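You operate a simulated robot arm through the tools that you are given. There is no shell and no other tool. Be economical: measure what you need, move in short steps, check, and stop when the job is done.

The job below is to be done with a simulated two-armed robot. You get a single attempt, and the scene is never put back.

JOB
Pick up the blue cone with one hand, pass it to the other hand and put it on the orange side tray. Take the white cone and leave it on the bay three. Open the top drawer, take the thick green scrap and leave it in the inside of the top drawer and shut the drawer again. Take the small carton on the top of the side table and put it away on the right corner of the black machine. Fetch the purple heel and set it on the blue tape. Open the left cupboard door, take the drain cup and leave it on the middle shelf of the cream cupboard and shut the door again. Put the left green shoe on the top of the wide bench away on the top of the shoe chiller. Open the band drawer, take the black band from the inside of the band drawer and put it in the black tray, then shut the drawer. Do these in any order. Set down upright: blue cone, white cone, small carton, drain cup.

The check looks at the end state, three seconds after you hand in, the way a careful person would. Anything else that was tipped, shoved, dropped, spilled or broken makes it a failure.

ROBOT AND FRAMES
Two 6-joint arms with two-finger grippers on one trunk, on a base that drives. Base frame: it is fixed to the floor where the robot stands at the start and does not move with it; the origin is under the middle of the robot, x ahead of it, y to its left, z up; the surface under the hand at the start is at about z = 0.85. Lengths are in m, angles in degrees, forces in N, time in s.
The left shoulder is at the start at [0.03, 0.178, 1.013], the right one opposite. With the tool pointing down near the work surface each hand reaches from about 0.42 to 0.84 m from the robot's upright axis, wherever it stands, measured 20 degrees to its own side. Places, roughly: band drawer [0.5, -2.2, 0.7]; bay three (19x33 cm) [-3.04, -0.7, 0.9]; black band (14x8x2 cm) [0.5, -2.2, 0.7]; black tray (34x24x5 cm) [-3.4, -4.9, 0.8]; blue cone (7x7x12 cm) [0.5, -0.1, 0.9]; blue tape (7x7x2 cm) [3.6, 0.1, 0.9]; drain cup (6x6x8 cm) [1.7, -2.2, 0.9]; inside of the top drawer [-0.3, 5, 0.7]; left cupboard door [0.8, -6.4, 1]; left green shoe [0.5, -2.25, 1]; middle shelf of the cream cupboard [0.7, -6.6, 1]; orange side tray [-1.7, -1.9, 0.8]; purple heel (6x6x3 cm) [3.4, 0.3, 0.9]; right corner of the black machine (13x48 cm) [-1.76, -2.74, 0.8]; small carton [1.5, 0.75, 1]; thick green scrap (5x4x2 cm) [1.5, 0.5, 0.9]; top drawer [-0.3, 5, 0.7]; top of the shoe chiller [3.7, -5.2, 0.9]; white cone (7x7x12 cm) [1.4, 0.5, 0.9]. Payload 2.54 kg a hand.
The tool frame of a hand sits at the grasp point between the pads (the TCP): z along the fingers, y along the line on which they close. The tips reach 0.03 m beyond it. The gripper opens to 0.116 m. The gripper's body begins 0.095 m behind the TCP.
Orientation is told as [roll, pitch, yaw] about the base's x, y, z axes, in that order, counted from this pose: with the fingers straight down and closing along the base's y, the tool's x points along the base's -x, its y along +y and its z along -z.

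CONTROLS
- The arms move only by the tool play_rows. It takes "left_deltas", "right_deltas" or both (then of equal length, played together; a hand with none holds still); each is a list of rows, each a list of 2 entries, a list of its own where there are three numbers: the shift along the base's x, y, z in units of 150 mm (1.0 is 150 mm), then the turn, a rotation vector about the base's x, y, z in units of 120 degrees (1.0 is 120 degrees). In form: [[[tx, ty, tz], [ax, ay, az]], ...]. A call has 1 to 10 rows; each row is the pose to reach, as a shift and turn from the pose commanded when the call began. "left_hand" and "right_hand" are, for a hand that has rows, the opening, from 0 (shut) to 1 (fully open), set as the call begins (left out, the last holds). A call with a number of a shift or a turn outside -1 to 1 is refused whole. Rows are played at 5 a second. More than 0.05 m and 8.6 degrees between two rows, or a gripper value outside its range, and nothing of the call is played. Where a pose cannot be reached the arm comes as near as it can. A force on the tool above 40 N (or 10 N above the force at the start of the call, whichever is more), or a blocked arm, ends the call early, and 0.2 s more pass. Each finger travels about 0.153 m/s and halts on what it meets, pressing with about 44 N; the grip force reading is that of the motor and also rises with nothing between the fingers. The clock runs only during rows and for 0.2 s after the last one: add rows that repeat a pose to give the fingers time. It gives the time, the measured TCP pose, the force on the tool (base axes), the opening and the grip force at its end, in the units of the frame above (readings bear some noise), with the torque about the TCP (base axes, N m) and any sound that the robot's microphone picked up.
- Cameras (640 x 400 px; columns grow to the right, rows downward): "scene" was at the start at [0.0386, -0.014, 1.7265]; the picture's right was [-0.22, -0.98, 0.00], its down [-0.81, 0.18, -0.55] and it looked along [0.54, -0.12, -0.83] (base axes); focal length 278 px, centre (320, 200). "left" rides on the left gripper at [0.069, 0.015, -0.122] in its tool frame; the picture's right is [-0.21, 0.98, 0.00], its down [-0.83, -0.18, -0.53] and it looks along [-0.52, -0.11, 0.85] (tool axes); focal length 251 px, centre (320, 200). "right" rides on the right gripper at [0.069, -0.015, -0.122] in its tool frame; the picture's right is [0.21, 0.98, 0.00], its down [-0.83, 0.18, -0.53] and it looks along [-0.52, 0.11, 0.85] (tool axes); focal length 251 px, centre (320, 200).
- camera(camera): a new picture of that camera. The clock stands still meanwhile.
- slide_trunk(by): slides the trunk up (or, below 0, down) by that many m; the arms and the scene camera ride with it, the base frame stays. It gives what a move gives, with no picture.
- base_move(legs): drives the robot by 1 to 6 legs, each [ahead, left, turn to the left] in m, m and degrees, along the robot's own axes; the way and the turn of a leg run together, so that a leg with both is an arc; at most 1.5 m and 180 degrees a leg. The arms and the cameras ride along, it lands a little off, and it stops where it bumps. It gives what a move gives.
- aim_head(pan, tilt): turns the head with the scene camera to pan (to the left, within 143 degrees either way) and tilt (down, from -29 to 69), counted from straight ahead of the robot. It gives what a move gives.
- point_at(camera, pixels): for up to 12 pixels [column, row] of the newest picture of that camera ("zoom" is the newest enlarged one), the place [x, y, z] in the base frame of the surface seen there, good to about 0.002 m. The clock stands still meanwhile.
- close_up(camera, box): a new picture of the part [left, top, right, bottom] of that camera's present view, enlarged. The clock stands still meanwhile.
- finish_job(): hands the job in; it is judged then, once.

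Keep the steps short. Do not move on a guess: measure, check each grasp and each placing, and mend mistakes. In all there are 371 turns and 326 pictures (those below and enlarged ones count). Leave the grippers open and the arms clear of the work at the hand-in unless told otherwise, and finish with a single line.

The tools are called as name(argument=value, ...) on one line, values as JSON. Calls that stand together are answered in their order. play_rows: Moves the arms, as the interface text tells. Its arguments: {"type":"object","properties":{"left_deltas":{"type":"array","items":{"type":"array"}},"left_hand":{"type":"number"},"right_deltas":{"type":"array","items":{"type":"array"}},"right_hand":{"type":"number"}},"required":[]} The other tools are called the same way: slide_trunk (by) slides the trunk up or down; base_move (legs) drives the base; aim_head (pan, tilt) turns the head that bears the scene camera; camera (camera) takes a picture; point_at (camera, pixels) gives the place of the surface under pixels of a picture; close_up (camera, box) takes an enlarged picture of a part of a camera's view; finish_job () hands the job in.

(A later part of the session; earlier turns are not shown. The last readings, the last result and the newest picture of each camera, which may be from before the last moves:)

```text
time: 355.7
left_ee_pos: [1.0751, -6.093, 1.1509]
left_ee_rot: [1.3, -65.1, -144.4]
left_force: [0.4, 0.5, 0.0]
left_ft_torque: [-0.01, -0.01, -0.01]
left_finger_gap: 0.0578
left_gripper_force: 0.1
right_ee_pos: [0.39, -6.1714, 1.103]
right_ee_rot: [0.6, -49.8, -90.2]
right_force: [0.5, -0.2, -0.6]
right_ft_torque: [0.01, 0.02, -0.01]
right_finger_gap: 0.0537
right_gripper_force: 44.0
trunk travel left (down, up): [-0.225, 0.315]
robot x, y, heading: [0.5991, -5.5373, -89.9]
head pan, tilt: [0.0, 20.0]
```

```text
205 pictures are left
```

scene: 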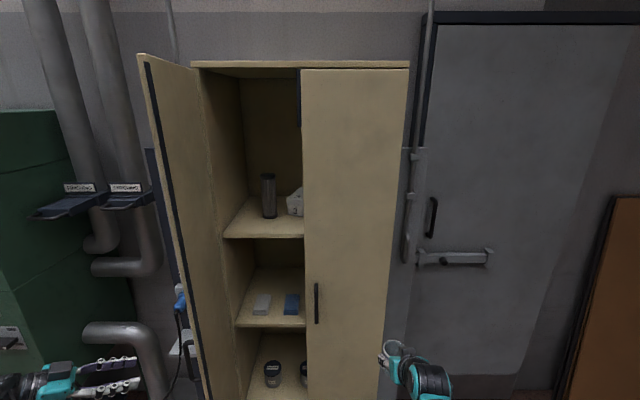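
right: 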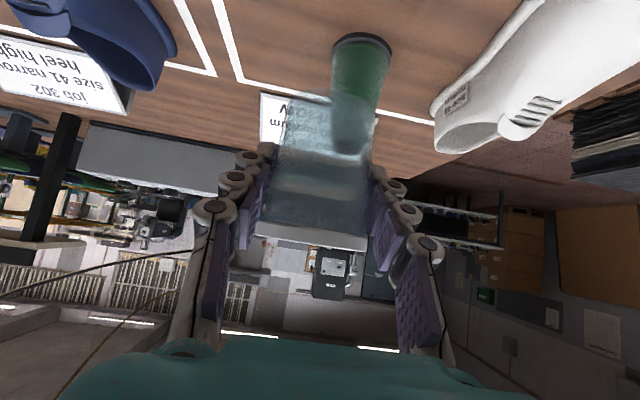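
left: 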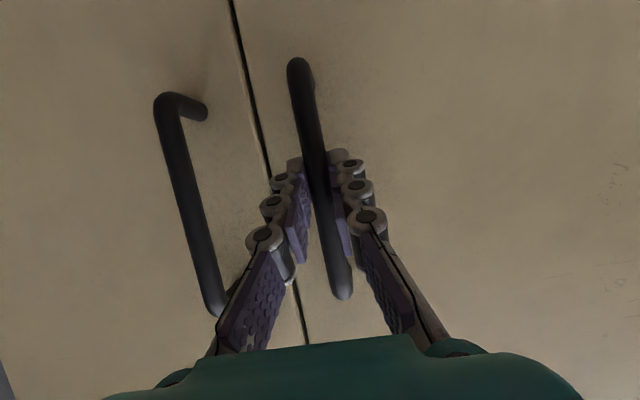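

Door stays open. I raise the left hand and make it vertical to clear the door.

play_rows(left_deltas=[[[0.05, 0.1, 0.12], [0.0395, -0.055, 0]], [[0.05, 0.2, 0.25], [0.079, -0.11, 0]], [[0.05, 0.3, 0.37], [0.1185, -0.165, 0]], [[0.05, 0.4, 0.5], [0.158, -0.22, 0]], [[0.0, 0.5, 0.62], [0.1975, -0.275, 0]], [[-0.1, 0.6, 0.75], [0.237, -0.33, 0]], [[-0.1, 0.7, 0.87], [0.2765, -0.385, 0]], [[-0.1, 0.8, 1.0], [0.316, -0.44, 0]]])

```text
time: 357.5
left_ee_pos: [1.0603, -5.973, 1.3037]
left_ee_rot: [1.3, 0.1, -144.3]
left_force: [0.2, 1.0, 0.6]
left_ft_torque: [-0.01, -0.04, 0.03]
left_finger_gap: 0.0578
left_gripper_force: 0.0
right_ee_pos: [0.3889, -6.1727, 1.102]
right_ee_rot: [0.6, -49.7, -90.2]
right_force: [-1.6, 0.0, -0.5]
right_ft_torque: [-0.01, -0.03, 0.02]
right_finger_gap: 0.0534
right_gripper_force: 44.3
trunk travel left (down, up): [-0.225, 0.315]
robot x, y, heading: [0.5983, -5.5384, -90.1]
head pan, tilt: [0.0, 20.0]
```

I move the left hand further out, and turn the base 15° left so the right hand points into the opening.

play_rows(left_deltas=[[[0.3, 0, 0], [0, 0, 0]], [[0.6, 0, 0], [0, 0, 0]], [[0.8, 0, 0], [0, 0, 0]]])

base_move(legs=[[0, 0, 15]])

```text
time: 358.3
left_ee_pos: [1.1856, -5.9737, 1.3021]
left_ee_rot: [1.1, 0.0, -144.5]
left_force: [0.0, -1.0, -0.3]
left_ft_torque: [0.01, 0.05, 0.01]
left_finger_gap: 0.058
left_gripper_force: 0.1
right_ee_pos: [0.391, -6.1715, 1.1027]
right_ee_rot: [0.5, -49.7, -89.9]
right_force: [0.9, -0.4, -0.3]
right_ft_torque: [-0.02, 0.03, -0.05]
right_finger_gap: 0.0538
right_gripper_force: 44.4
trunk travel left (down, up): [-0.225, 0.315]
robot x, y, heading: [0.5986, -5.538, -89.9]
head pan, tilt: [0.0, 20.0]
```

```text
time: 359.6
left_ee_pos: [1.28, -5.8013, 1.303]
left_ee_rot: [1.2, -0.1, -128.9]
left_force: [0.9, -0.9, 0.3]
left_ft_torque: [0.0, -0.01, 0.02]
left_finger_gap: 0.0583
left_gripper_force: 0.1
right_ee_pos: [0.5685, -6.2035, 1.103]
right_ee_rot: [0.5, -49.6, -74.5]
right_force: [0.4, -0.4, -0.1]
right_ft_torque: [-0.02, 0.07, 0.02]
right_finger_gap: 0.0534
right_gripper_force: 43.9
trunk travel left (down, up): [-0.225, 0.315]
robot x, y, heading: [0.5903, -5.5379, -74.6]
head pan, tilt: [0.0, 20.0]
```

play_rows(right_deltas=[[[0.2, -0.05, -0.05], [0, 0, 0]], [[0.4, -0.1, -0.1], [0, 0, 0]], [[0.6, -0.2, -0.2], [0, 0, 0]], [[0.8, -0.3, -0.3], [0, 0, 0]], [[0.98, -0.4, -0.38], [0, 0, 0]]])

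play_rows(right_deltas=[[[0.1, -0.1, 0], [0, 0, 0]], [[0.2, -0.17, 0], [0, 0, 0]]])

camera(camera="scene")

camera(camera="right")

```text
time: 360.8
left_ee_pos: [1.28, -5.8018, 1.303]
left_ee_rot: [1.1, 0.0, -128.8]
left_force: [0.6, -0.8, -0.4]
left_ft_torque: [0.03, 0.02, 0.02]
left_finger_gap: 0.0581
left_gripper_force: 0.1
right_ee_pos: [0.7187, -6.2631, 1.0441]
right_ee_rot: [0.5, -49.7, -74.5]
right_force: [0.6, -0.3, 0.4]
right_ft_torque: [0.02, 0.02, -0.01]
right_finger_gap: 0.0537
right_gripper_force: 43.9
trunk travel left (down, up): [-0.225, 0.315]
robot x, y, heading: [0.5971, -5.5354, -74.4]
head pan, tilt: [0.0, 20.0]
```

```text
time: 361.4
left_ee_pos: [1.2795, -5.8011, 1.3018]
left_ee_rot: [1.2, 0.0, -128.9]
left_force: [0.2, 0.0, -0.5]
left_ft_torque: [-0.01, 0.01, 0.01]
left_finger_gap: 0.0579
left_gripper_force: 0.1
right_ee_pos: [0.748, -6.2886, 1.0448]
right_ee_rot: [0.6, -49.7, -74.6]
right_force: [-0.6, 0.2, 0.7]
right_ft_torque: [0.0, -0.01, 0.0]
right_finger_gap: 0.0536
right_gripper_force: 44.7
trunk travel left (down, up): [-0.225, 0.315]
robot x, y, heading: [0.5972, -5.5415, -74.7]
head pan, tilt: [0.0, 20.0]
```

```text
204 pictures are left
```

scene: 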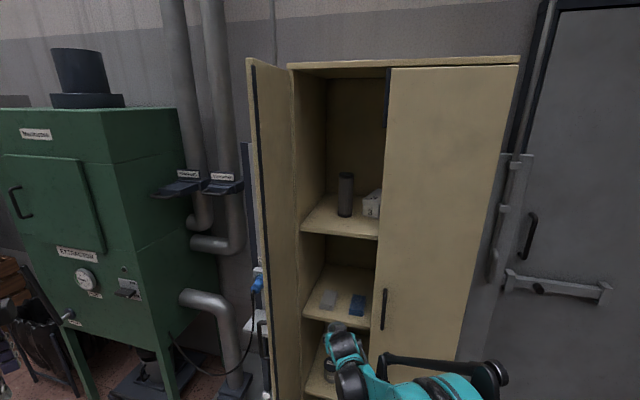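

```text
203 pictures are left
```

right: 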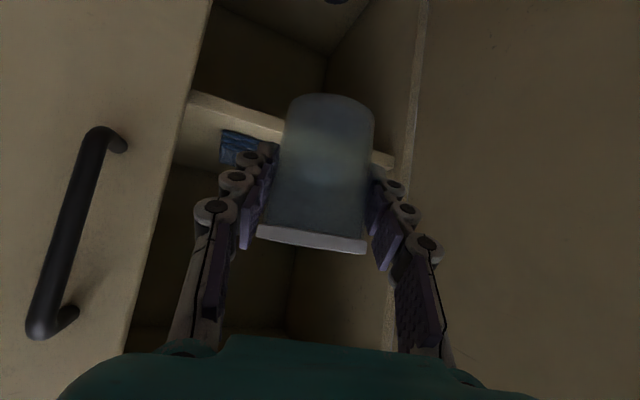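

Aligned with the opening. Drive in 0.2 m and check.

base_move(legs=[[0.2, -0.02, 0]])

camera(camera="right")

camera(camera="scene")

```text
time: 362.9
left_ee_pos: [1.3112, -5.9953, 1.3037]
left_ee_rot: [1.1, 0.0, -128.8]
left_force: [-0.1, -0.4, 0.2]
left_ft_torque: [-0.01, 0.0, 0.0]
left_finger_gap: 0.0578
left_gripper_force: 0.2
right_ee_pos: [0.7792, -6.4805, 1.0441]
right_ee_rot: [0.5, -49.7, -74.6]
right_force: [0.2, 0.0, -0.8]
right_ft_torque: [0.0, -0.01, 0.0]
right_finger_gap: 0.0535
right_gripper_force: 44.2
trunk travel left (down, up): [-0.225, 0.315]
robot x, y, heading: [0.6279, -5.7282, -74.8]
head pan, tilt: [0.0, 20.0]
```

```text
202 pictures are left
```

right: 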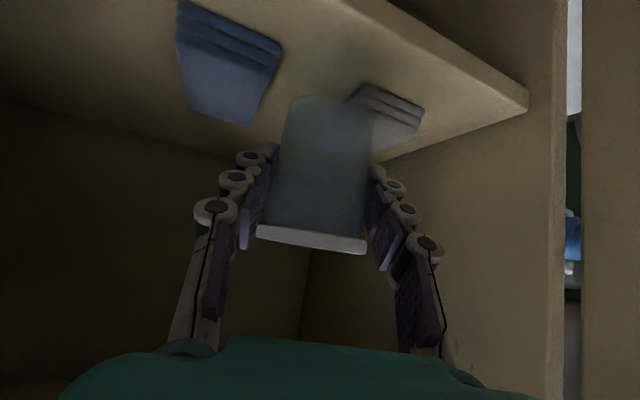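

```text
201 pictures are left
```

scene: 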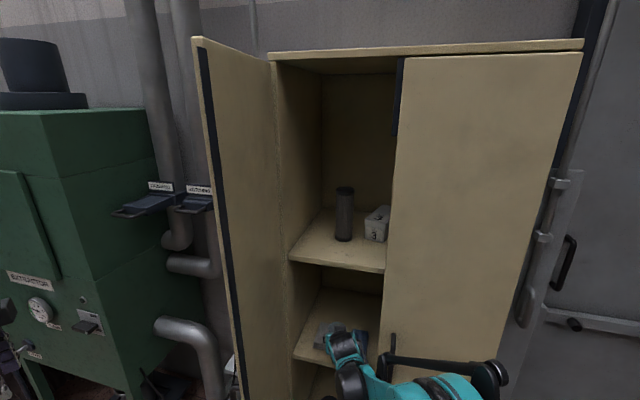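

point_at(camera="right", pixels=[[205, 115], [255, 120], [190, 20], [280, 50], [375, 125], [415, 130], [355, 90], [420, 110], [470, 130], [320, 60]])

```text
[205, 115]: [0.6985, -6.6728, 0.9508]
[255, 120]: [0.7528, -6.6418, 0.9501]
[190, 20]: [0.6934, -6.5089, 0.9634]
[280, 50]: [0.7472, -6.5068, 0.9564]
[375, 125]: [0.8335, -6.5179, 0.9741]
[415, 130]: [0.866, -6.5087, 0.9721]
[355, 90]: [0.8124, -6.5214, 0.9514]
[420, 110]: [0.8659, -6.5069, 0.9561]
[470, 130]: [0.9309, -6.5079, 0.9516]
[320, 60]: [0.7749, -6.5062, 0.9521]
```

Blocks lie at y ≥ -6.6; the cup goes behind them at about (0.785,-6.665). Base 0.11 m further with 0.06 m to the right, then the arm.

base_move(legs=[[0.11, -0.05, 0]])

camera(camera="right")

```text
time: 364.2
left_ee_pos: [1.2916, -6.1128, 1.3041]
left_ee_rot: [1.0, -0.1, -128.9]
left_force: [-0.4, -0.3, 0.5]
left_ft_torque: [0.04, -0.01, 0.0]
left_finger_gap: 0.058
left_gripper_force: 0.2
right_ee_pos: [0.7582, -6.5996, 1.0441]
right_ee_rot: [0.6, -49.6, -74.7]
right_force: [-1.0, 0.2, -1.0]
right_ft_torque: [0.01, 0.0, 0.03]
right_finger_gap: 0.0538
right_gripper_force: 43.7
trunk travel left (down, up): [-0.225, 0.315]
robot x, y, heading: [0.6086, -5.8475, -74.4]
head pan, tilt: [0.0, 20.0]
```

```text
200 pictures are left
```

right: 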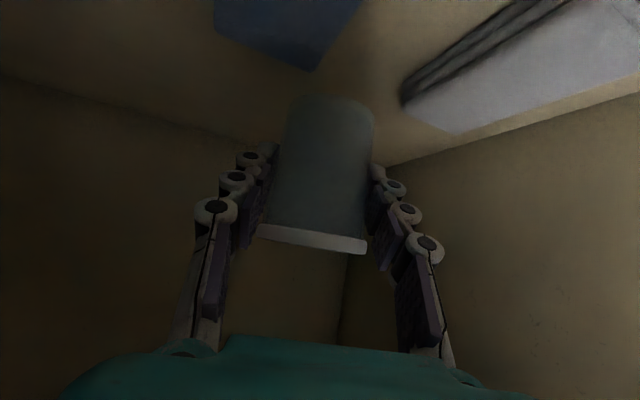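

point_at(camera="right", pixels=[[308, 65], [240, 40], [405, 100], [452, 130], [340, 80], [330, 97], [390, 155], [150, 130], [600, 90]])

```text
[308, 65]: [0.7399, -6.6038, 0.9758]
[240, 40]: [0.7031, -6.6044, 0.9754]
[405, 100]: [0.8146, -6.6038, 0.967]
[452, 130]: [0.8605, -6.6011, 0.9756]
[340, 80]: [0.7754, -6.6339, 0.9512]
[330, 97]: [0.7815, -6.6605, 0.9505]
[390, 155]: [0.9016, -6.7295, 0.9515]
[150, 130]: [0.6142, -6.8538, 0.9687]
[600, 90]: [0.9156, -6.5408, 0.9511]
```

Go over the spot and lower.

play_rows(right_deltas=[[[0.09, -0.24, 0], [0, 0, 0]], [[0.18, -0.47, 0], [0, 0, 0]], [[0.18, -0.47, -0.1], [0, 0, 0]], [[0.18, -0.47, -0.2], [0, 0, 0]], [[0.18, -0.47, -0.27], [0, 0, 0]], [[0.18, -0.47, -0.295], [0, 0, 0]]])

camera(camera="right")

```text
time: 365.6
left_ee_pos: [1.2925, -6.1125, 1.3035]
left_ee_rot: [1.2, 0.0, -128.9]
left_force: [1.1, -0.4, 0.4]
left_ft_torque: [0.01, 0.02, -0.01]
left_finger_gap: 0.0581
left_gripper_force: 0.1
right_ee_pos: [0.7877, -6.6718, 1.0001]
right_ee_rot: [0.5, -49.7, -74.7]
right_force: [0.1, 0.0, -0.8]
right_ft_torque: [-0.05, -0.01, 0.01]
right_finger_gap: 0.0537
right_gripper_force: 44.3
trunk travel left (down, up): [-0.225, 0.315]
robot x, y, heading: [0.6107, -5.8466, -74.4]
head pan, tilt: [0.0, 20.0]
```

```text
199 pictures are left
```

right: 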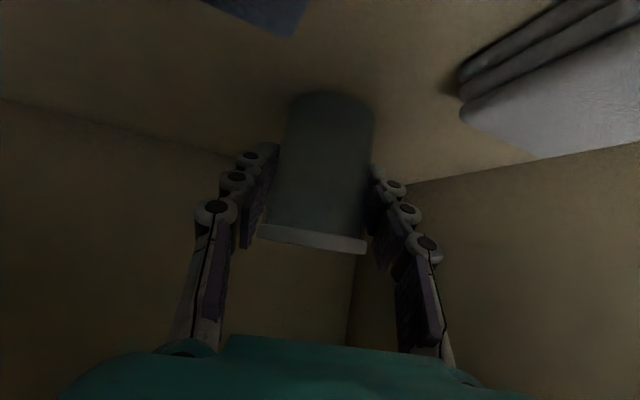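

Almost down; a few mm more until contact.

play_rows(right_deltas=[[[0, 0, -0.012], [0, 0, 0]], [[0, 0, -0.024], [0, 0, 0]]])

```text
time: 366.2
left_ee_pos: [1.2916, -6.1118, 1.3033]
left_ee_rot: [1.2, 0.0, -128.8]
left_force: [-1.1, -0.1, 0.3]
left_ft_torque: [-0.01, 0.01, 0.01]
left_finger_gap: 0.058
left_gripper_force: 0.1
right_ee_pos: [0.786, -6.6699, 0.9969]
right_ee_rot: [0.6, -49.8, -74.6]
right_force: [1.4, -0.6, 6.0]
right_ft_torque: [0.06, 0.01, -0.01]
right_finger_gap: 0.0538
right_gripper_force: 44.3
trunk travel left (down, up): [-0.225, 0.315]
robot x, y, heading: [0.61, -5.849, -74.6]
head pan, tilt: [0.0, 20.0]
```

Contact. Open and retreat along the finger axis.

play_rows(right_deltas=[[[0, 0, 0], [0, 0, 0]], [[0, 0, 0], [0, 0, 0]], [[0, 0, 0], [0, 0, 0]]], right_hand=0.75)

play_rows(right_deltas=[[[-0.05, 0.18, 0.15], [0, 0, 0]], [[-0.1, 0.38, 0.28], [0, 0, 0]], [[-0.16, 0.59, 0.4], [0, 0, 0]]])

camera(camera="right")

```text
time: 367.0
left_ee_pos: [1.2911, -6.1122, 1.3032]
left_ee_rot: [1.2, 0.0, -128.9]
left_force: [0.9, -1.1, -0.6]
left_ft_torque: [0.01, -0.02, 0.0]
left_finger_gap: 0.0578
left_gripper_force: 0.0
right_ee_pos: [0.7855, -6.6708, 0.9964]
right_ee_rot: [0.5, -49.7, -74.6]
right_force: [0.6, -0.2, -0.5]
right_ft_torque: [0.02, -0.02, 0.01]
right_finger_gap: 0.0871
right_gripper_force: 0.0
trunk travel left (down, up): [-0.225, 0.315]
robot x, y, heading: [0.6138, -5.8479, -74.6]
head pan, tilt: [0.0, 20.0]
```

```text
time: 367.8
left_ee_pos: [1.2906, -6.1106, 1.3031]
left_ee_rot: [1.2, -0.1, -128.9]
left_force: [-0.3, 0.7, 0.4]
left_ft_torque: [-0.04, -0.01, 0.01]
left_finger_gap: 0.058
left_gripper_force: 0.1
right_ee_pos: [0.7616, -6.5774, 1.0568]
right_ee_rot: [0.6, -49.8, -74.7]
right_force: [0.1, 1.0, 0.9]
right_ft_torque: [-0.02, 0.02, -0.03]
right_finger_gap: 0.0871
right_gripper_force: 0.0
trunk travel left (down, up): [-0.225, 0.315]
robot x, y, heading: [0.6078, -5.8487, -74.2]
head pan, tilt: [0.0, 20.0]
```

```text
198 pictures are left
```

right: 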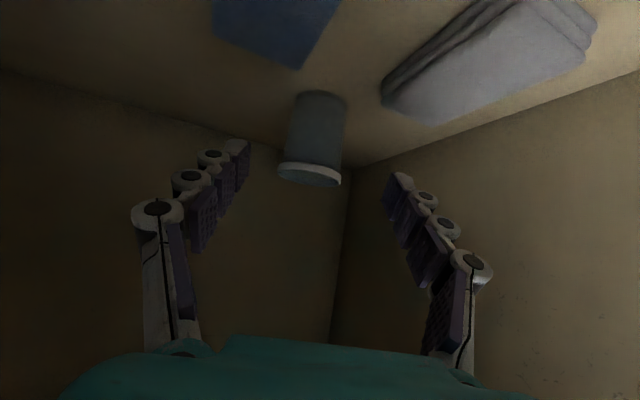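

Cup stands upright on the middle shelf. I close the right fingers and drive straight back out.

play_rows(right_deltas=[[[0.05, 0.02, 0.03], [0, 0, 0]], [[0.1, 0.04, 0.06], [0, 0, 0]]], right_hand=0.1)

base_move(legs=[[-0.35, 0.0, 0]])

camera(camera="scene")

```text
time: 368.4
left_ee_pos: [1.2924, -6.1115, 1.3027]
left_ee_rot: [1.2, 0.0, -128.9]
left_force: [-0.1, 0.2, -0.3]
left_ft_torque: [0.01, 0.03, -0.02]
left_finger_gap: 0.058
left_gripper_force: 0.2
right_ee_pos: [0.7768, -6.5758, 1.0667]
right_ee_rot: [0.6, -49.7, -74.6]
right_force: [-0.2, 0.1, 0.4]
right_ft_torque: [-0.02, 0.01, 0.01]
right_finger_gap: 0.0117
right_gripper_force: 0.0
trunk travel left (down, up): [-0.225, 0.315]
robot x, y, heading: [0.6075, -5.8493, -74.6]
head pan, tilt: [0.0, 20.0]
```

```text
time: 370.7
left_ee_pos: [1.1989, -5.7648, 1.3028]
left_ee_rot: [1.1, 0.0, -128.3]
left_force: [0.3, 0.3, 0.0]
left_ft_torque: [-0.02, -0.04, -0.02]
left_finger_gap: 0.0579
left_gripper_force: 0.0
right_ee_pos: [0.6883, -6.233, 1.0668]
right_ee_rot: [0.5, -49.8, -74.1]
right_force: [-0.2, 1.5, 0.9]
right_ft_torque: [-0.01, -0.02, 0.04]
right_finger_gap: 0.0114
right_gripper_force: 0.1
trunk travel left (down, up): [-0.225, 0.315]
robot x, y, heading: [0.5162, -5.5084, -73.9]
head pan, tilt: [0.0, 20.0]
```

```text
197 pictures are left
```

scene: 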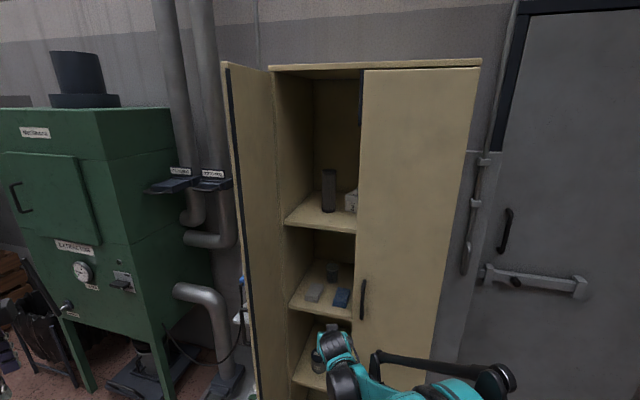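

Cup stands (331,272). Now shut the door: I pull the right hand back, square the base, and close the left fist.

play_rows(right_deltas=[[[-0.1, 0.25, 0.1], [0, 0, 0]], [[-0.3, 0.5, 0.2], [0, 0, 0]], [[-0.55, 0.75, 0.3], [0, 0, 0]], [[-0.8, 0.9, 0.3], [0, 0, 0]]], left_deltas=[[[0, 0, -0.1], [0, 0, 0]], [[0, 0, -0.2], [0, 0, 0]], [[0, 0, -0.3], [0, 0, 0]], [[0, 0, -0.33], [0, 0, 0]]], left_hand=0)

base_move(legs=[[0, 0, -16], [0.09, 0.085, 0]])

camera(camera="scene")

```text
refused: row 2 steps farther than a row can; nothing moved
```

```text
time: 372.9
left_ee_pos: [1.19, -6.0344, 1.3028]
left_ee_rot: [1.2, 0.0, -143.9]
left_force: [0.7, 0.1, -0.1]
left_ft_torque: [0.02, 0.01, 0.02]
left_finger_gap: 0.0583
left_gripper_force: 0.1
right_ee_pos: [0.5722, -6.348, 1.0659]
right_ee_rot: [0.4, -49.6, -89.5]
right_force: [0.6, -0.2, 0.3]
right_ft_torque: [0.01, 0.02, -0.04]
right_finger_gap: 0.0114
right_gripper_force: 0.1
trunk travel left (down, up): [-0.225, 0.315]
robot x, y, heading: [0.5966, -5.6016, -89.5]
head pan, tilt: [0.0, 20.0]
```

```text
196 pictures are left
```

scene: 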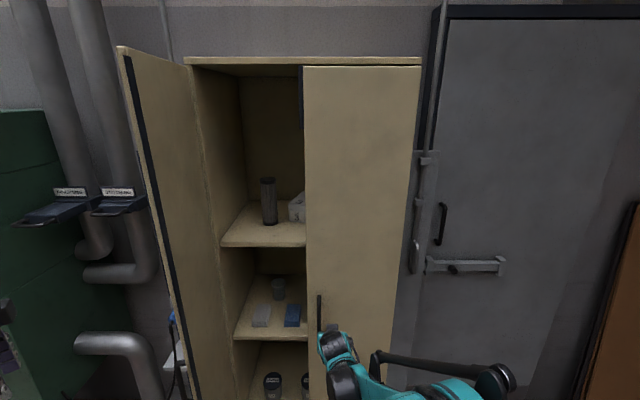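

No contact luckily (forces ~0). Now pull the right hand back in small steps and lower/close the left.

play_rows(right_deltas=[[[0, 0.25, 0.05], [0, 0, 0]], [[-0.1, 0.5, 0.1], [0, 0, 0]], [[-0.3, 0.7, 0.15], [0, 0, 0]], [[-0.5, 0.85, 0.2], [0, 0, 0]]], left_deltas=[[[0, 0, -0.1], [0, 0, 0]], [[0, 0, -0.2], [0, 0, 0]], [[0, 0, -0.3], [0, 0, 0]], [[0, 0, -0.33], [0, 0, 0]]], left_hand=0)

```text
time: 373.9
left_ee_pos: [1.1875, -6.0326, 1.2544]
left_ee_rot: [1.2, -0.1, -143.9]
left_force: [-0.1, 1.3, -0.3]
left_ft_torque: [-0.02, -0.04, 0.0]
left_finger_gap: 0.0
left_gripper_force: 28.5
right_ee_pos: [0.4976, -6.2197, 1.097]
right_ee_rot: [0.6, -49.9, -89.7]
right_force: [-0.4, -0.2, -1.1]
right_ft_torque: [0.0, -0.04, -0.03]
right_finger_gap: 0.0118
right_gripper_force: 0.1
trunk travel left (down, up): [-0.225, 0.315]
robot x, y, heading: [0.5968, -5.6025, -89.6]
head pan, tilt: [0.0, 20.0]
```

Move the left fist beside the door's outer face and start pushing it.

play_rows(left_deltas=[[[-0.1, -0.25, 0], [0, 0, 0]], [[-0.3, -0.5, 0], [0, 0, 0]], [[-0.5, -0.7, 0], [0, 0, 0]], [[-0.75, -0.83, 0], [0, 0, 0]], [[-0.95, -0.83, 0], [0, 0, 0]]])

play_rows(left_deltas=[[[-0.2, 0.02, 0], [0, 0, 0]], [[-0.4, 0.02, 0], [0, 0, 0]], [[-0.6, 0, 0], [0, 0, 0]], [[-0.8, -0.04, 0], [0, 0, 0]], [[-1.0, -0.1, 0], [0, 0, 0]]])

camera(camera="scene")

```text
time: 375.1
left_ee_pos: [1.0452, -6.1583, 1.2533]
left_ee_rot: [1.2, 0.0, -143.9]
left_force: [-0.7, 0.1, -0.1]
left_ft_torque: [-0.03, 0.0, -0.02]
left_finger_gap: 0.0
left_gripper_force: 28.1
right_ee_pos: [0.4975, -6.2194, 1.097]
right_ee_rot: [0.7, -49.7, -89.7]
right_force: [0.1, 0.4, 0.5]
right_ft_torque: [0.01, 0.03, -0.02]
right_finger_gap: 0.012
right_gripper_force: 0.0
trunk travel left (down, up): [-0.225, 0.315]
robot x, y, heading: [0.604, -5.5987, -89.6]
head pan, tilt: [0.0, 20.0]
```

```text
time: 376.2
left_ee_pos: [0.8967, -6.172, 1.2541]
left_ee_rot: [1.3, 0.1, -143.9]
left_force: [-1.2, 0.2, -0.1]
left_ft_torque: [0.0, -0.03, -0.01]
left_finger_gap: 0.0
left_gripper_force: 28.5
right_ee_pos: [0.4974, -6.2206, 1.096]
right_ee_rot: [0.6, -49.6, -89.7]
right_force: [0.4, -0.4, 0.8]
right_ft_torque: [0.02, 0.02, 0.03]
right_finger_gap: 0.0118
right_gripper_force: 0.0
trunk travel left (down, up): [-0.225, 0.315]
robot x, y, heading: [0.5967, -5.6027, -89.3]
head pan, tilt: [0.0, 20.0]
```

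```text
195 pictures are left
```

scene: 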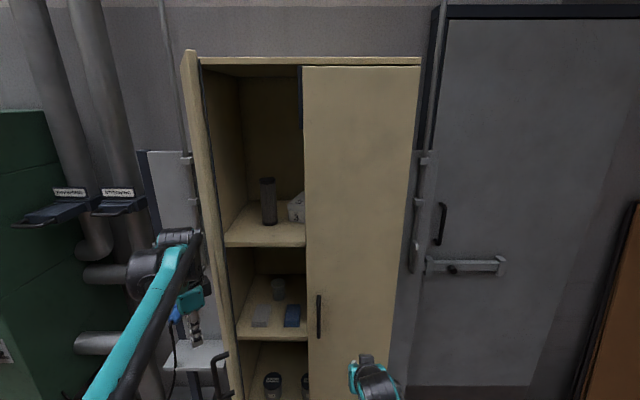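

The door follows. Continue the arc.

play_rows(left_deltas=[[[-0.28, -0.06, 0], [0, 0, 0]], [[-0.56, -0.16, 0], [0, 0, 0]], [[-0.75, -0.29, 0], [0, 0, 0]], [[-0.925, -0.45, 0], [0, 0, 0]]])

play_rows(left_deltas=[[[-0.14, -0.19, 0], [0, 0, 0]], [[-0.26, -0.38, 0], [0, 0, 0]], [[-0.34, -0.53, 0], [0, 0, 0]], [[-0.4, -0.68, 0], [0, 0, 0]], [[-0.4, -0.82, 0], [0, 0, 0]], [[-0.4, -0.95, 0], [0, 0, 0]]])

camera(camera="scene")

```text
time: 377.2
left_ee_pos: [0.7549, -6.2393, 1.2528]
left_ee_rot: [1.1, 0.0, -143.9]
left_force: [0.3, -0.7, -0.2]
left_ft_torque: [-0.02, -0.03, 0.01]
left_finger_gap: 0.0
left_gripper_force: 28.9
right_ee_pos: [0.497, -6.2204, 1.0961]
right_ee_rot: [0.7, -49.6, -89.7]
right_force: [-0.3, -0.1, 0.1]
right_ft_torque: [-0.03, -0.01, 0.02]
right_finger_gap: 0.0117
right_gripper_force: 0.1
trunk travel left (down, up): [-0.225, 0.315]
robot x, y, heading: [0.5967, -5.598, -89.6]
head pan, tilt: [0.0, 20.0]
```

```text
time: 378.6
left_ee_pos: [0.7021, -6.3354, 1.239]
left_ee_rot: [1.1, -0.1, -143.9]
left_force: [0.1, 0.0, 0.9]
left_ft_torque: [0.01, 0.04, 0.0]
left_finger_gap: 0.0
left_gripper_force: 28.9
left hand out of reach, approached as far as the arm can: row 4, 5, 6
right_ee_pos: [0.497, -6.2207, 1.0959]
right_ee_rot: [0.5, -49.7, -89.6]
right_force: [0.2, 0.2, 0.8]
right_ft_torque: [0.02, 0.02, -0.01]
right_finger_gap: 0.0115
right_gripper_force: 0.0
trunk travel left (down, up): [-0.225, 0.315]
robot x, y, heading: [0.5993, -5.5985, -89.7]
head pan, tilt: [0.0, 20.0]
```

```text
194 pictures are left
```

scene: 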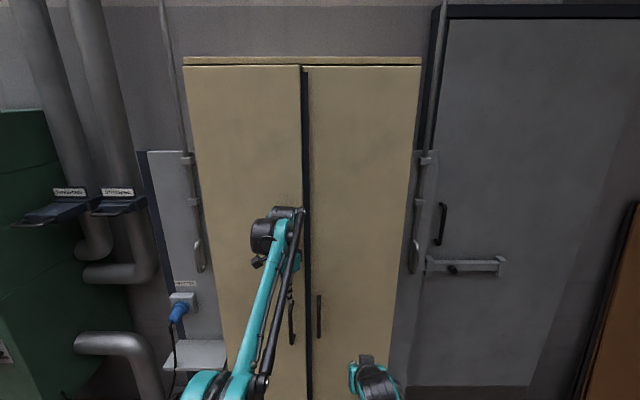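

Nearly closed; I nudge with the base 0.06 m forward.

base_move(legs=[[0.06, 0, 0]])

camera(camera="scene")

```text
time: 379.6
left_ee_pos: [0.7024, -6.3762, 1.2402]
left_ee_rot: [-0.1, 0.9, -143.8]
left_force: [-0.3, 0.0, -0.8]
left_ft_torque: [0.01, 0.04, 0.04]
left_finger_gap: 0.0001
left_gripper_force: 28.5
right_ee_pos: [0.4983, -6.2705, 1.0975]
right_ee_rot: [0.5, -49.8, -89.6]
right_force: [0.1, 0.1, 0.0]
right_ft_torque: [0.0, 0.03, -0.02]
right_finger_gap: 0.0114
right_gripper_force: 0.0
trunk travel left (down, up): [-0.225, 0.315]
robot x, y, heading: [0.6016, -5.6494, -89.7]
head pan, tilt: [0.0, 20.0]
stopped in leg 1: the force on the tool passed its limit at 240 N (the readings are from after the stop); the commanded pose is now the measured one
```

```text
193 pictures are left
```

scene: 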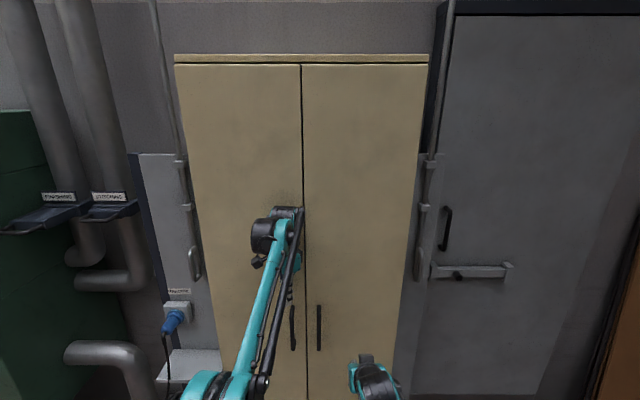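

The door looks flush. I measure both doors' faces to confirm.

point_at(camera="scene", pixels=[[296, 130], [308, 130], [297, 360], [311, 360], [220, 200]])

base_move(legs=[[-0.35, 0, 0]])

camera(camera="scene")

```text
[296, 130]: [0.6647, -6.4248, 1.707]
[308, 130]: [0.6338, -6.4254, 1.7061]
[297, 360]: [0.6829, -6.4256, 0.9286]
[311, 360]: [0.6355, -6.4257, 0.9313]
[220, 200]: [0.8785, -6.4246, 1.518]
```

```text
time: 381.9
left_ee_pos: [0.6956, -6.0169, 1.2398]
left_ee_rot: [0.1, 0.9, -144.1]
left_force: [0.3, 0.7, -0.4]
left_ft_torque: [0.0, 0.0, -0.01]
left_finger_gap: 0.0003
left_gripper_force: 28.3
right_ee_pos: [0.4921, -5.9118, 1.0964]
right_ee_rot: [0.5, -49.8, -89.9]
right_force: [-0.5, -0.1, 0.1]
right_ft_torque: [-0.01, -0.03, 0.01]
right_finger_gap: 0.0113
right_gripper_force: 0.2
trunk travel left (down, up): [-0.225, 0.315]
robot x, y, heading: [0.5997, -5.2936, -89.9]
head pan, tilt: [0.0, 20.0]
```

```text
192 pictures are left
```

scene: 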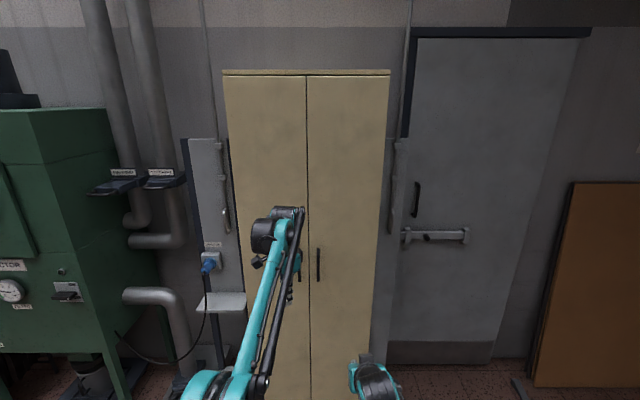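

Door shut flush. I reset both hands to upright, aligned poses.

play_rows(right_deltas=[[[-0.05, 0, 0.1], [0.06, 0, 0]], [[-0.1, 0, 0.2], [0.12, 0, 0]], [[-0.15, 0, 0.3], [0.18, 0, 0]], [[-0.2, 0, 0.4], [0.24, 0, 0]], [[-0.25, 0, 0.5], [0.3, 0, 0]], [[-0.3, 0, 0.6], [0.36, 0, 0]], [[-0.3, 0, 0.6], [0.415, 0, 0]]], left_deltas=[[[0.1, 0, 0], [0, 0, 0.064]], [[0.2, 0, 0], [0, 0, 0.128]], [[0.3, 0, 0], [0, 0, 0.192]], [[0.4, 0, 0], [0, 0, 0.256]], [[0.4, 0, 0], [0, 0, 0.32]], [[0.4, 0, 0], [0, 0, 0.384]], [[0.4, 0, 0], [0, 0, 0.45]]], left_hand=1, right_hand=1)

```text
time: 383.6
left_ee_pos: [0.7555, -6.0208, 1.2381]
left_ee_rot: [-0.1, 1.0, -90.0]
left_force: [0.4, -0.2, -0.3]
left_ft_torque: [0.06, -0.01, 0.02]
left_finger_gap: 0.116
left_gripper_force: 0.0
right_ee_pos: [0.4458, -5.9153, 1.1871]
right_ee_rot: [0.7, 0.3, -89.9]
right_force: [-0.4, 0.0, -0.7]
right_ft_torque: [0.07, -0.01, 0.01]
right_finger_gap: 0.1163
right_gripper_force: 0.1
trunk travel left (down, up): [-0.225, 0.315]
robot x, y, heading: [0.5944, -5.2954, -89.7]
head pan, tilt: [0.0, 20.0]
```

Next: the purple heel. I strafe to the east aisle, turn north and drive up.

base_move(legs=[[0, 1.5, 0], [0, 0.4, 0], [0, 0, 179], [1.5, 0, 0], [1.5, 0, 0], [0.6, 0, 0]])

aim_head(pan=-10, tilt=25)

camera(camera="scene")

```text
time: 417.3
left_ee_pos: [2.0654, -0.9455, 1.2389]
left_ee_rot: [-0.1, 0.9, 93.7]
left_force: [0.1, 0.3, -0.6]
left_ft_torque: [-0.05, 0.03, -0.02]
left_finger_gap: 0.1163
left_gripper_force: 0.0
right_ee_pos: [2.3811, -1.0315, 1.1866]
right_ee_rot: [0.6, 0.1, 93.8]
right_force: [-0.3, 0.8, 0.0]
right_ft_torque: [-0.01, 0.0, -0.02]
right_finger_gap: 0.116
right_gripper_force: 0.0
trunk travel left (down, up): [-0.225, 0.315]
robot x, y, heading: [2.2689, -1.6587, 93.8]
head pan, tilt: [0.0, 20.0]
```

```text
time: 418.0
left_ee_pos: [2.0656, -0.9455, 1.2399]
left_ee_rot: [-0.1, 0.9, 93.6]
left_force: [-0.8, 0.2, -0.4]
left_ft_torque: [0.05, 0.0, 0.0]
left_finger_gap: 0.1158
left_gripper_force: 0.0
right_ee_pos: [2.3804, -1.0326, 1.1873]
right_ee_rot: [0.6, 0.1, 93.7]
right_force: [0.2, -0.1, -0.4]
right_ft_torque: [-0.01, 0.03, 0.01]
right_finger_gap: 0.116
right_gripper_force: 0.0
trunk travel left (down, up): [-0.225, 0.315]
robot x, y, heading: [2.27, -1.6584, 94.0]
head pan, tilt: [-10.0, 25.0]
```

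```text
191 pictures are left
```

scene: 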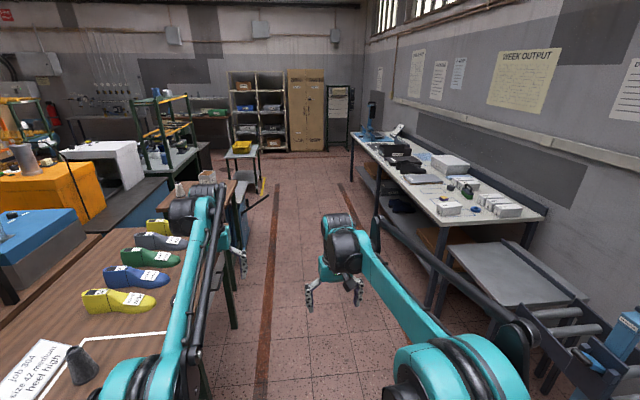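

point_at(camera="scene", pixels=[[448, 222], [470, 215], [380, 160], [255, 205], [232, 260], [300, 260], [510, 330], [440, 280], [243, 240], [235, 325]])

close_up(camera="scene", box=[370, 140, 560, 240])

```text
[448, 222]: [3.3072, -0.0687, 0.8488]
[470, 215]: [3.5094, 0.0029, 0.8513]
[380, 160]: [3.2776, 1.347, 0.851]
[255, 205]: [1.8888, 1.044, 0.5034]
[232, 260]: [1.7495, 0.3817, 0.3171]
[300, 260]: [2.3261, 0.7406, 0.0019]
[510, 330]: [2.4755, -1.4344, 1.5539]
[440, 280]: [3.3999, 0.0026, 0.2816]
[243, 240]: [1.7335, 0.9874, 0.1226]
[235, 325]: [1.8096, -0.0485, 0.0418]
```

```text
3.37 times, centred on (465, 190) of scene
```

zoom: 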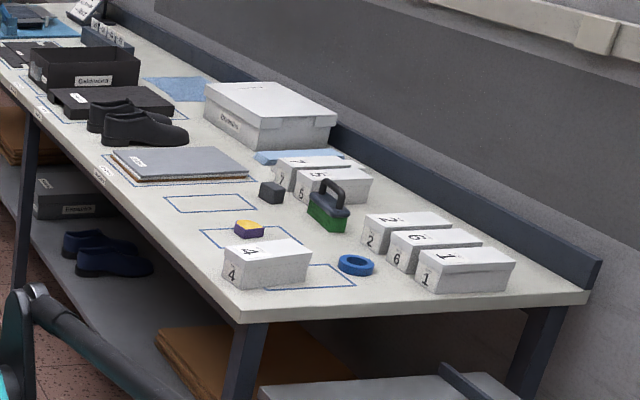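

Heel at zoom (249,229), blue tape ring at (356,265). I drive up and turn to face the bench.

base_move(legs=[[0, 0, -7], [1.5, 0, 0], [0.3, 0, 0], [0, 0, -87]])

aim_head(pan=0, tilt=35)

camera(camera="scene")

```text
time: 431.6
left_ee_pos: [3.0995, 0.2992, 1.2394]
left_ee_rot: [-0.2, 1.0, -1.7]
left_force: [0.6, 0.2, -0.2]
left_ft_torque: [-0.01, 0.01, -0.01]
left_finger_gap: 0.1161
left_gripper_force: 0.1
right_ee_pos: [2.9857, -0.0046, 1.1876]
right_ee_rot: [0.6, 0.1, -1.6]
right_force: [0.0, 0.2, -0.3]
right_ft_torque: [-0.02, 0.0, 0.02]
right_finger_gap: 0.1159
right_gripper_force: 0.1
trunk travel left (down, up): [-0.225, 0.315]
robot x, y, heading: [2.3705, 0.1641, -1.4]
head pan, tilt: [-10.0, 25.0]
```

```text
time: 432.3
left_ee_pos: [3.0988, 0.2996, 1.2385]
left_ee_rot: [-0.1, 0.9, -1.7]
left_force: [0.6, -0.1, 0.4]
left_ft_torque: [0.03, 0.01, -0.01]
left_finger_gap: 0.1161
left_gripper_force: 0.0
right_ee_pos: [2.9844, -0.0044, 1.1867]
right_ee_rot: [0.5, 0.1, -1.7]
right_force: [0.2, 0.6, 0.5]
right_ft_torque: [0.03, -0.02, 0.01]
right_finger_gap: 0.1159
right_gripper_force: 0.2
trunk travel left (down, up): [-0.225, 0.315]
robot x, y, heading: [2.3691, 0.1591, -1.5]
head pan, tilt: [0.0, 35.0]
```

```text
189 pictures are left
```

scene: 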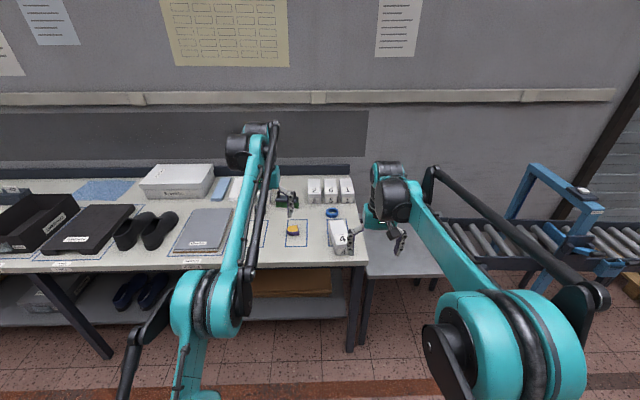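

close_up(camera="scene", box=[250, 165, 378, 265])

```text
4.00 times, centred on (314, 215) of scene
```

zoom: 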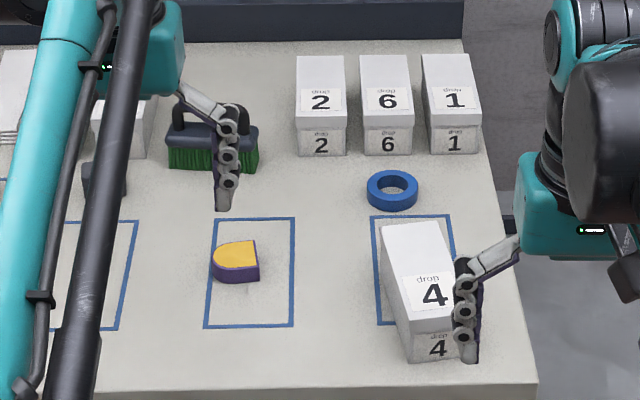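

point_at(camera="zoom", pixels=[[235, 253], [216, 260], [256, 255], [236, 241], [230, 280], [250, 275], [391, 190], [370, 190], [416, 192], [392, 173], [392, 207], [395, 240]])

```text
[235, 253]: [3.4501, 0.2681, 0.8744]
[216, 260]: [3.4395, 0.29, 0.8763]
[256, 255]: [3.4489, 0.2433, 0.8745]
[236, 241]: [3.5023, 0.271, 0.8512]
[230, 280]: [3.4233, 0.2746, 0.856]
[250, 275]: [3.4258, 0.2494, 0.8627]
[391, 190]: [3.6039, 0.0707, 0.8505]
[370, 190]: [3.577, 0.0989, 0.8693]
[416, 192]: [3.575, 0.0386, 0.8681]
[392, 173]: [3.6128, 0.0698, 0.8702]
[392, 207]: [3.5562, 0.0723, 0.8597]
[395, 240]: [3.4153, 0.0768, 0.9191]
```

Heel centre ≈(3.450,0.269), top 0.875; tape ring centre ≈(3.585,0.070), top 0.870. I pull the left hand back and move the base so the right hand serves both.

play_rows(left_deltas=[[[-0.3, 0, 0.1], [0, 0, 0]], [[-0.6, 0.1, 0.2], [0, 0, 0]], [[-0.9, 0.2, 0.2], [0, 0, 0]]])

base_move(legs=[[0, 0.2, 1.5], [0.46, 0, 0]])

camera(camera="right")

```text
time: 433.1
left_ee_pos: [2.9621, 0.3337, 1.2703]
left_ee_rot: [-0.1, 0.8, -1.7]
left_force: [-0.3, -0.1, 0.2]
left_ft_torque: [0.03, -0.1, -0.02]
left_finger_gap: 0.1156
left_gripper_force: 0.1
right_ee_pos: [2.9835, -0.0039, 1.1888]
right_ee_rot: [0.6, 0.0, -1.6]
right_force: [-0.6, 0.3, 0.2]
right_ft_torque: [-0.02, -0.07, -0.02]
right_finger_gap: 0.1158
right_gripper_force: 0.1
trunk travel left (down, up): [-0.225, 0.315]
robot x, y, heading: [2.3707, 0.1624, -1.3]
head pan, tilt: [0.0, 35.0]
```

```text
time: 437.1
left_ee_pos: [3.4216, 0.5617, 1.2683]
left_ee_rot: [0.0, 0.9, 0.3]
left_force: [0.2, -0.2, 0.4]
left_ft_torque: [-0.01, 0.03, 0.01]
left_finger_gap: 0.1162
left_gripper_force: 0.0
right_ee_pos: [3.4525, 0.2234, 1.1868]
right_ee_rot: [0.6, 0.1, 0.4]
right_force: [0.5, -0.4, 0.1]
right_ft_torque: [-0.03, 0.02, -0.02]
right_finger_gap: 0.1159
right_gripper_force: 0.1
trunk travel left (down, up): [-0.225, 0.315]
robot x, y, heading: [2.8262, 0.3685, 0.6]
head pan, tilt: [0.0, 35.0]
```

```text
187 pictures are left
```

right: 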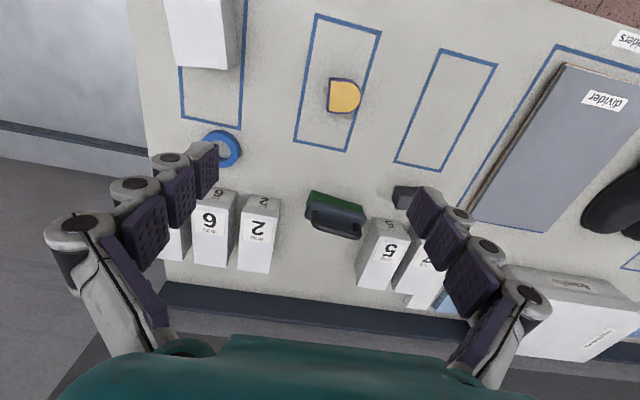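

point_at(camera="right", pixels=[[331, 95], [357, 97], [343, 81], [343, 112], [344, 97], [222, 133], [237, 150], [207, 145], [220, 148], [232, 65]])

close_up(camera="right", box=[180, 60, 380, 185])

```text
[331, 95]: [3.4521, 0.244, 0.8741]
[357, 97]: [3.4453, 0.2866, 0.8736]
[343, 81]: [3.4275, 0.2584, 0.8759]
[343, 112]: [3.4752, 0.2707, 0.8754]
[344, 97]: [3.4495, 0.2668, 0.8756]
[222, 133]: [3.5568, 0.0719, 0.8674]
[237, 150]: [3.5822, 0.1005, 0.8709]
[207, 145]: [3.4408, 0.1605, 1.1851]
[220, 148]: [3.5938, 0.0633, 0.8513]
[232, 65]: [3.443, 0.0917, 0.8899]
```

```text
3.20 times, centred on (280, 122) of right
```

zoom: 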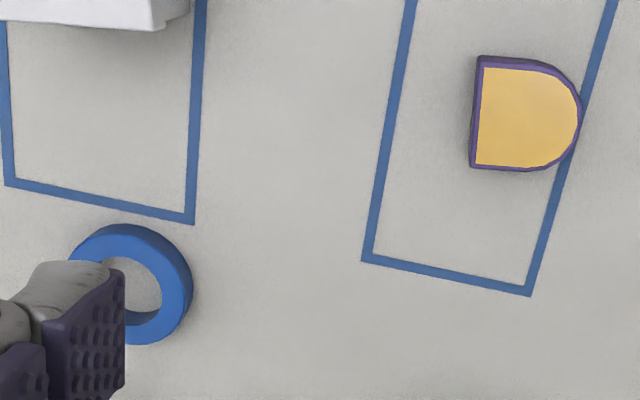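

Heel centre (3.4505,0.268); tape centre (3.586,0.070). Move above the heel and descend.

play_rows(right_deltas=[[[-0.013, 0.3, -0.1], [0, 0, 0]], [[-0.013, 0.3, -0.4], [0, 0, 0]], [[-0.013, 0.3, -0.7], [0, 0, 0]], [[-0.013, 0.3, -1.0], [0, 0, 0]]], right_hand=0.8)

play_rows(right_deltas=[[[0, 0, -0.3], [0, 0, 0]], [[0, 0, -0.6], [0, 0, 0]], [[0, 0, -0.85], [0, 0, 0]], [[0, 0, -0.95], [0, 0, 0]]])

camera(camera="right")

```text
time: 438.1
left_ee_pos: [3.4211, 0.562, 1.2691]
left_ee_rot: [-0.1, 0.9, 0.3]
left_force: [0.4, -1.4, -0.5]
left_ft_torque: [-0.01, 0.02, 0.03]
left_finger_gap: 0.1161
left_gripper_force: 0.1
right_ee_pos: [3.4497, 0.2718, 1.0363]
right_ee_rot: [0.6, 0.1, 0.4]
right_force: [-0.9, 0.4, 1.1]
right_ft_torque: [-0.01, 0.02, 0.01]
right_finger_gap: 0.0928
right_gripper_force: 0.0
trunk travel left (down, up): [-0.225, 0.315]
robot x, y, heading: [2.8267, 0.3677, 0.8]
head pan, tilt: [0.0, 35.0]
```

```text
time: 439.1
left_ee_pos: [3.42, 0.5626, 1.2687]
left_ee_rot: [-0.1, 0.9, 0.3]
left_force: [0.5, -1.1, -0.2]
left_ft_torque: [0.03, -0.02, 0.03]
left_finger_gap: 0.1159
left_gripper_force: 0.1
right_ee_pos: [3.4489, 0.2677, 0.8929]
right_ee_rot: [0.6, 0.1, 0.4]
right_force: [0.6, 0.6, -0.9]
right_ft_torque: [0.05, 0.04, -0.02]
right_finger_gap: 0.0927
right_gripper_force: 0.1
trunk travel left (down, up): [-0.225, 0.315]
robot x, y, heading: [2.8287, 0.3688, 0.7]
head pan, tilt: [0.0, 35.0]
```

```text
185 pictures are left
```

right: 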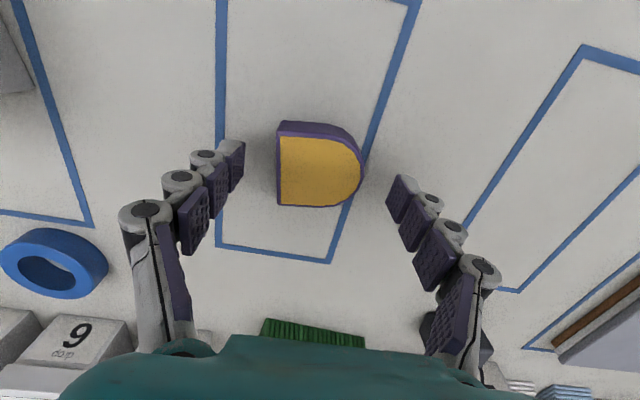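

Well placed. Lower 8 mm and close, then lift.

play_rows(right_deltas=[[[0, 0, -0.03], [0, 0, 0]], [[0, 0, -0.055], [0, 0, 0]]])

play_rows(right_deltas=[[[0, 0, 0], [0, 0, 0]], [[0, 0, 0], [0, 0, 0]], [[0, 0, 0], [0, 0, 0]]], right_hand=0.2)

play_rows(right_deltas=[[[0, 0, 0.2], [0, 0, 0]], [[0, 0, 0.45], [0, 0, 0]], [[0, 0, 0.7], [0, 0, 0]]])

camera(camera="right")

```text
time: 439.7
left_ee_pos: [3.4199, 0.5626, 1.2682]
left_ee_rot: [0.0, 0.9, 0.2]
left_force: [0.4, -0.8, -0.5]
left_ft_torque: [-0.02, -0.01, 0.0]
left_finger_gap: 0.1159
left_gripper_force: 0.0
right_ee_pos: [3.45, 0.2678, 0.8868]
right_ee_rot: [0.6, 0.1, 0.4]
right_force: [-0.9, -0.2, 0.1]
right_ft_torque: [-0.01, -0.01, 0.0]
right_finger_gap: 0.0927
right_gripper_force: 0.0
trunk travel left (down, up): [-0.225, 0.315]
robot x, y, heading: [2.8319, 0.3703, 0.5]
head pan, tilt: [0.0, 35.0]
```

```text
time: 440.5
left_ee_pos: [3.4207, 0.562, 1.2695]
left_ee_rot: [0.0, 0.9, 0.2]
left_force: [0.2, -0.2, -0.7]
left_ft_torque: [0.01, -0.01, 0.0]
left_finger_gap: 0.1159
left_gripper_force: 0.2
right_ee_pos: [3.4494, 0.2688, 0.8868]
right_ee_rot: [0.6, 0.1, 0.3]
right_force: [-0.1, 0.6, 1.0]
right_ft_torque: [-0.04, -0.01, 0.03]
right_finger_gap: 0.0555
right_gripper_force: 44.2
trunk travel left (down, up): [-0.225, 0.315]
robot x, y, heading: [2.8269, 0.3724, 0.7]
head pan, tilt: [0.0, 35.0]
```

```text
time: 441.3
left_ee_pos: [3.4196, 0.5618, 1.2708]
left_ee_rot: [-0.1, 0.8, 0.3]
left_force: [0.1, -0.5, 0.8]
left_ft_torque: [0.0, 0.0, -0.02]
left_finger_gap: 0.1161
left_gripper_force: 0.1
right_ee_pos: [3.447, 0.2664, 0.9935]
right_ee_rot: [0.6, 0.0, 0.5]
right_force: [-0.1, -0.2, -0.4]
right_ft_torque: [0.02, 0.01, -0.01]
right_finger_gap: 0.0557
right_gripper_force: 44.0
trunk travel left (down, up): [-0.225, 0.315]
robot x, y, heading: [2.8331, 0.3682, 0.5]
head pan, tilt: [0.0, 35.0]
```

```text
184 pictures are left
```

right: 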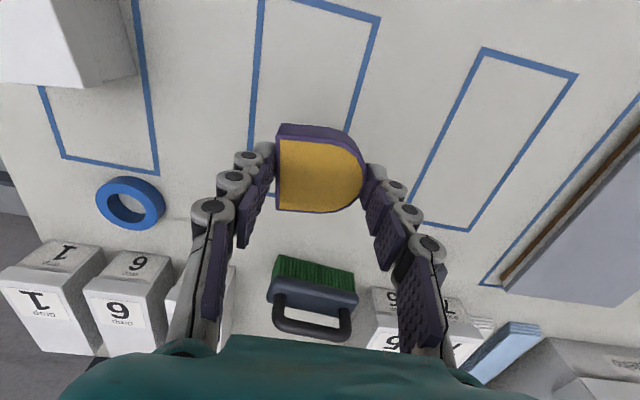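

Heel held. Move over the tape ring in two steps.

play_rows(right_deltas=[[[0.1, -0.1, 0.25], [0, 0, 0]], [[0.3, -0.3, 0.3], [0, 0, 0]], [[0.5, -0.5, 0.3], [0, 0, 0]], [[0.7, -0.7, 0.3], [0, 0, 0]], [[0.91, -0.9, 0.3], [0, 0, 0]]])

play_rows(right_deltas=[[[0, -0.2, 0], [0, 0, 0]], [[0.01, -0.405, 0], [0, 0, 0]]])

camera(camera="right")

```text
time: 442.5
left_ee_pos: [3.4225, 0.5617, 1.2688]
left_ee_rot: [0.0, 0.9, 0.3]
left_force: [0.6, -0.8, -0.7]
left_ft_torque: [0.05, 0.01, 0.01]
left_finger_gap: 0.1157
left_gripper_force: 0.0
right_ee_pos: [3.5892, 0.1293, 1.0352]
right_ee_rot: [0.7, 0.1, 0.4]
right_force: [-0.4, 0.1, -0.5]
right_ft_torque: [-0.01, 0.05, -0.02]
right_finger_gap: 0.0556
right_gripper_force: 44.4
trunk travel left (down, up): [-0.225, 0.315]
robot x, y, heading: [2.8333, 0.3729, 0.7]
head pan, tilt: [0.0, 35.0]
```

```text
time: 443.1
left_ee_pos: [3.419, 0.5615, 1.2685]
left_ee_rot: [0.0, 1.0, 0.3]
left_force: [-0.1, -0.1, -0.1]
left_ft_torque: [0.01, 0.02, 0.0]
left_finger_gap: 0.1159
left_gripper_force: 0.1
right_ee_pos: [3.5896, 0.0706, 1.038]
right_ee_rot: [0.6, 0.1, 0.6]
right_force: [0.8, 0.3, -1.1]
right_ft_torque: [0.02, -0.01, -0.03]
right_finger_gap: 0.0556
right_gripper_force: 44.1
trunk travel left (down, up): [-0.225, 0.315]
robot x, y, heading: [2.8337, 0.3722, 0.6]
head pan, tilt: [0.0, 35.0]
```

```text
183 pictures are left
```

right: 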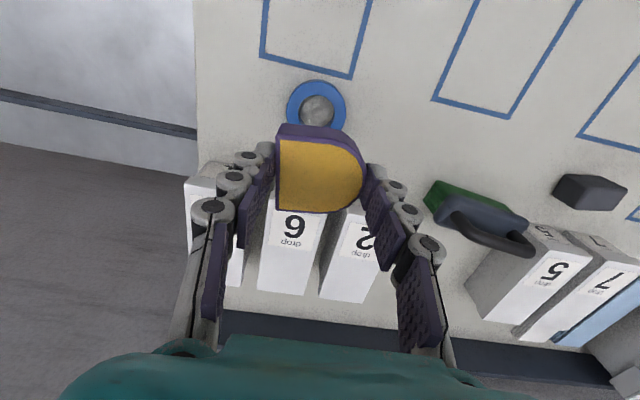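

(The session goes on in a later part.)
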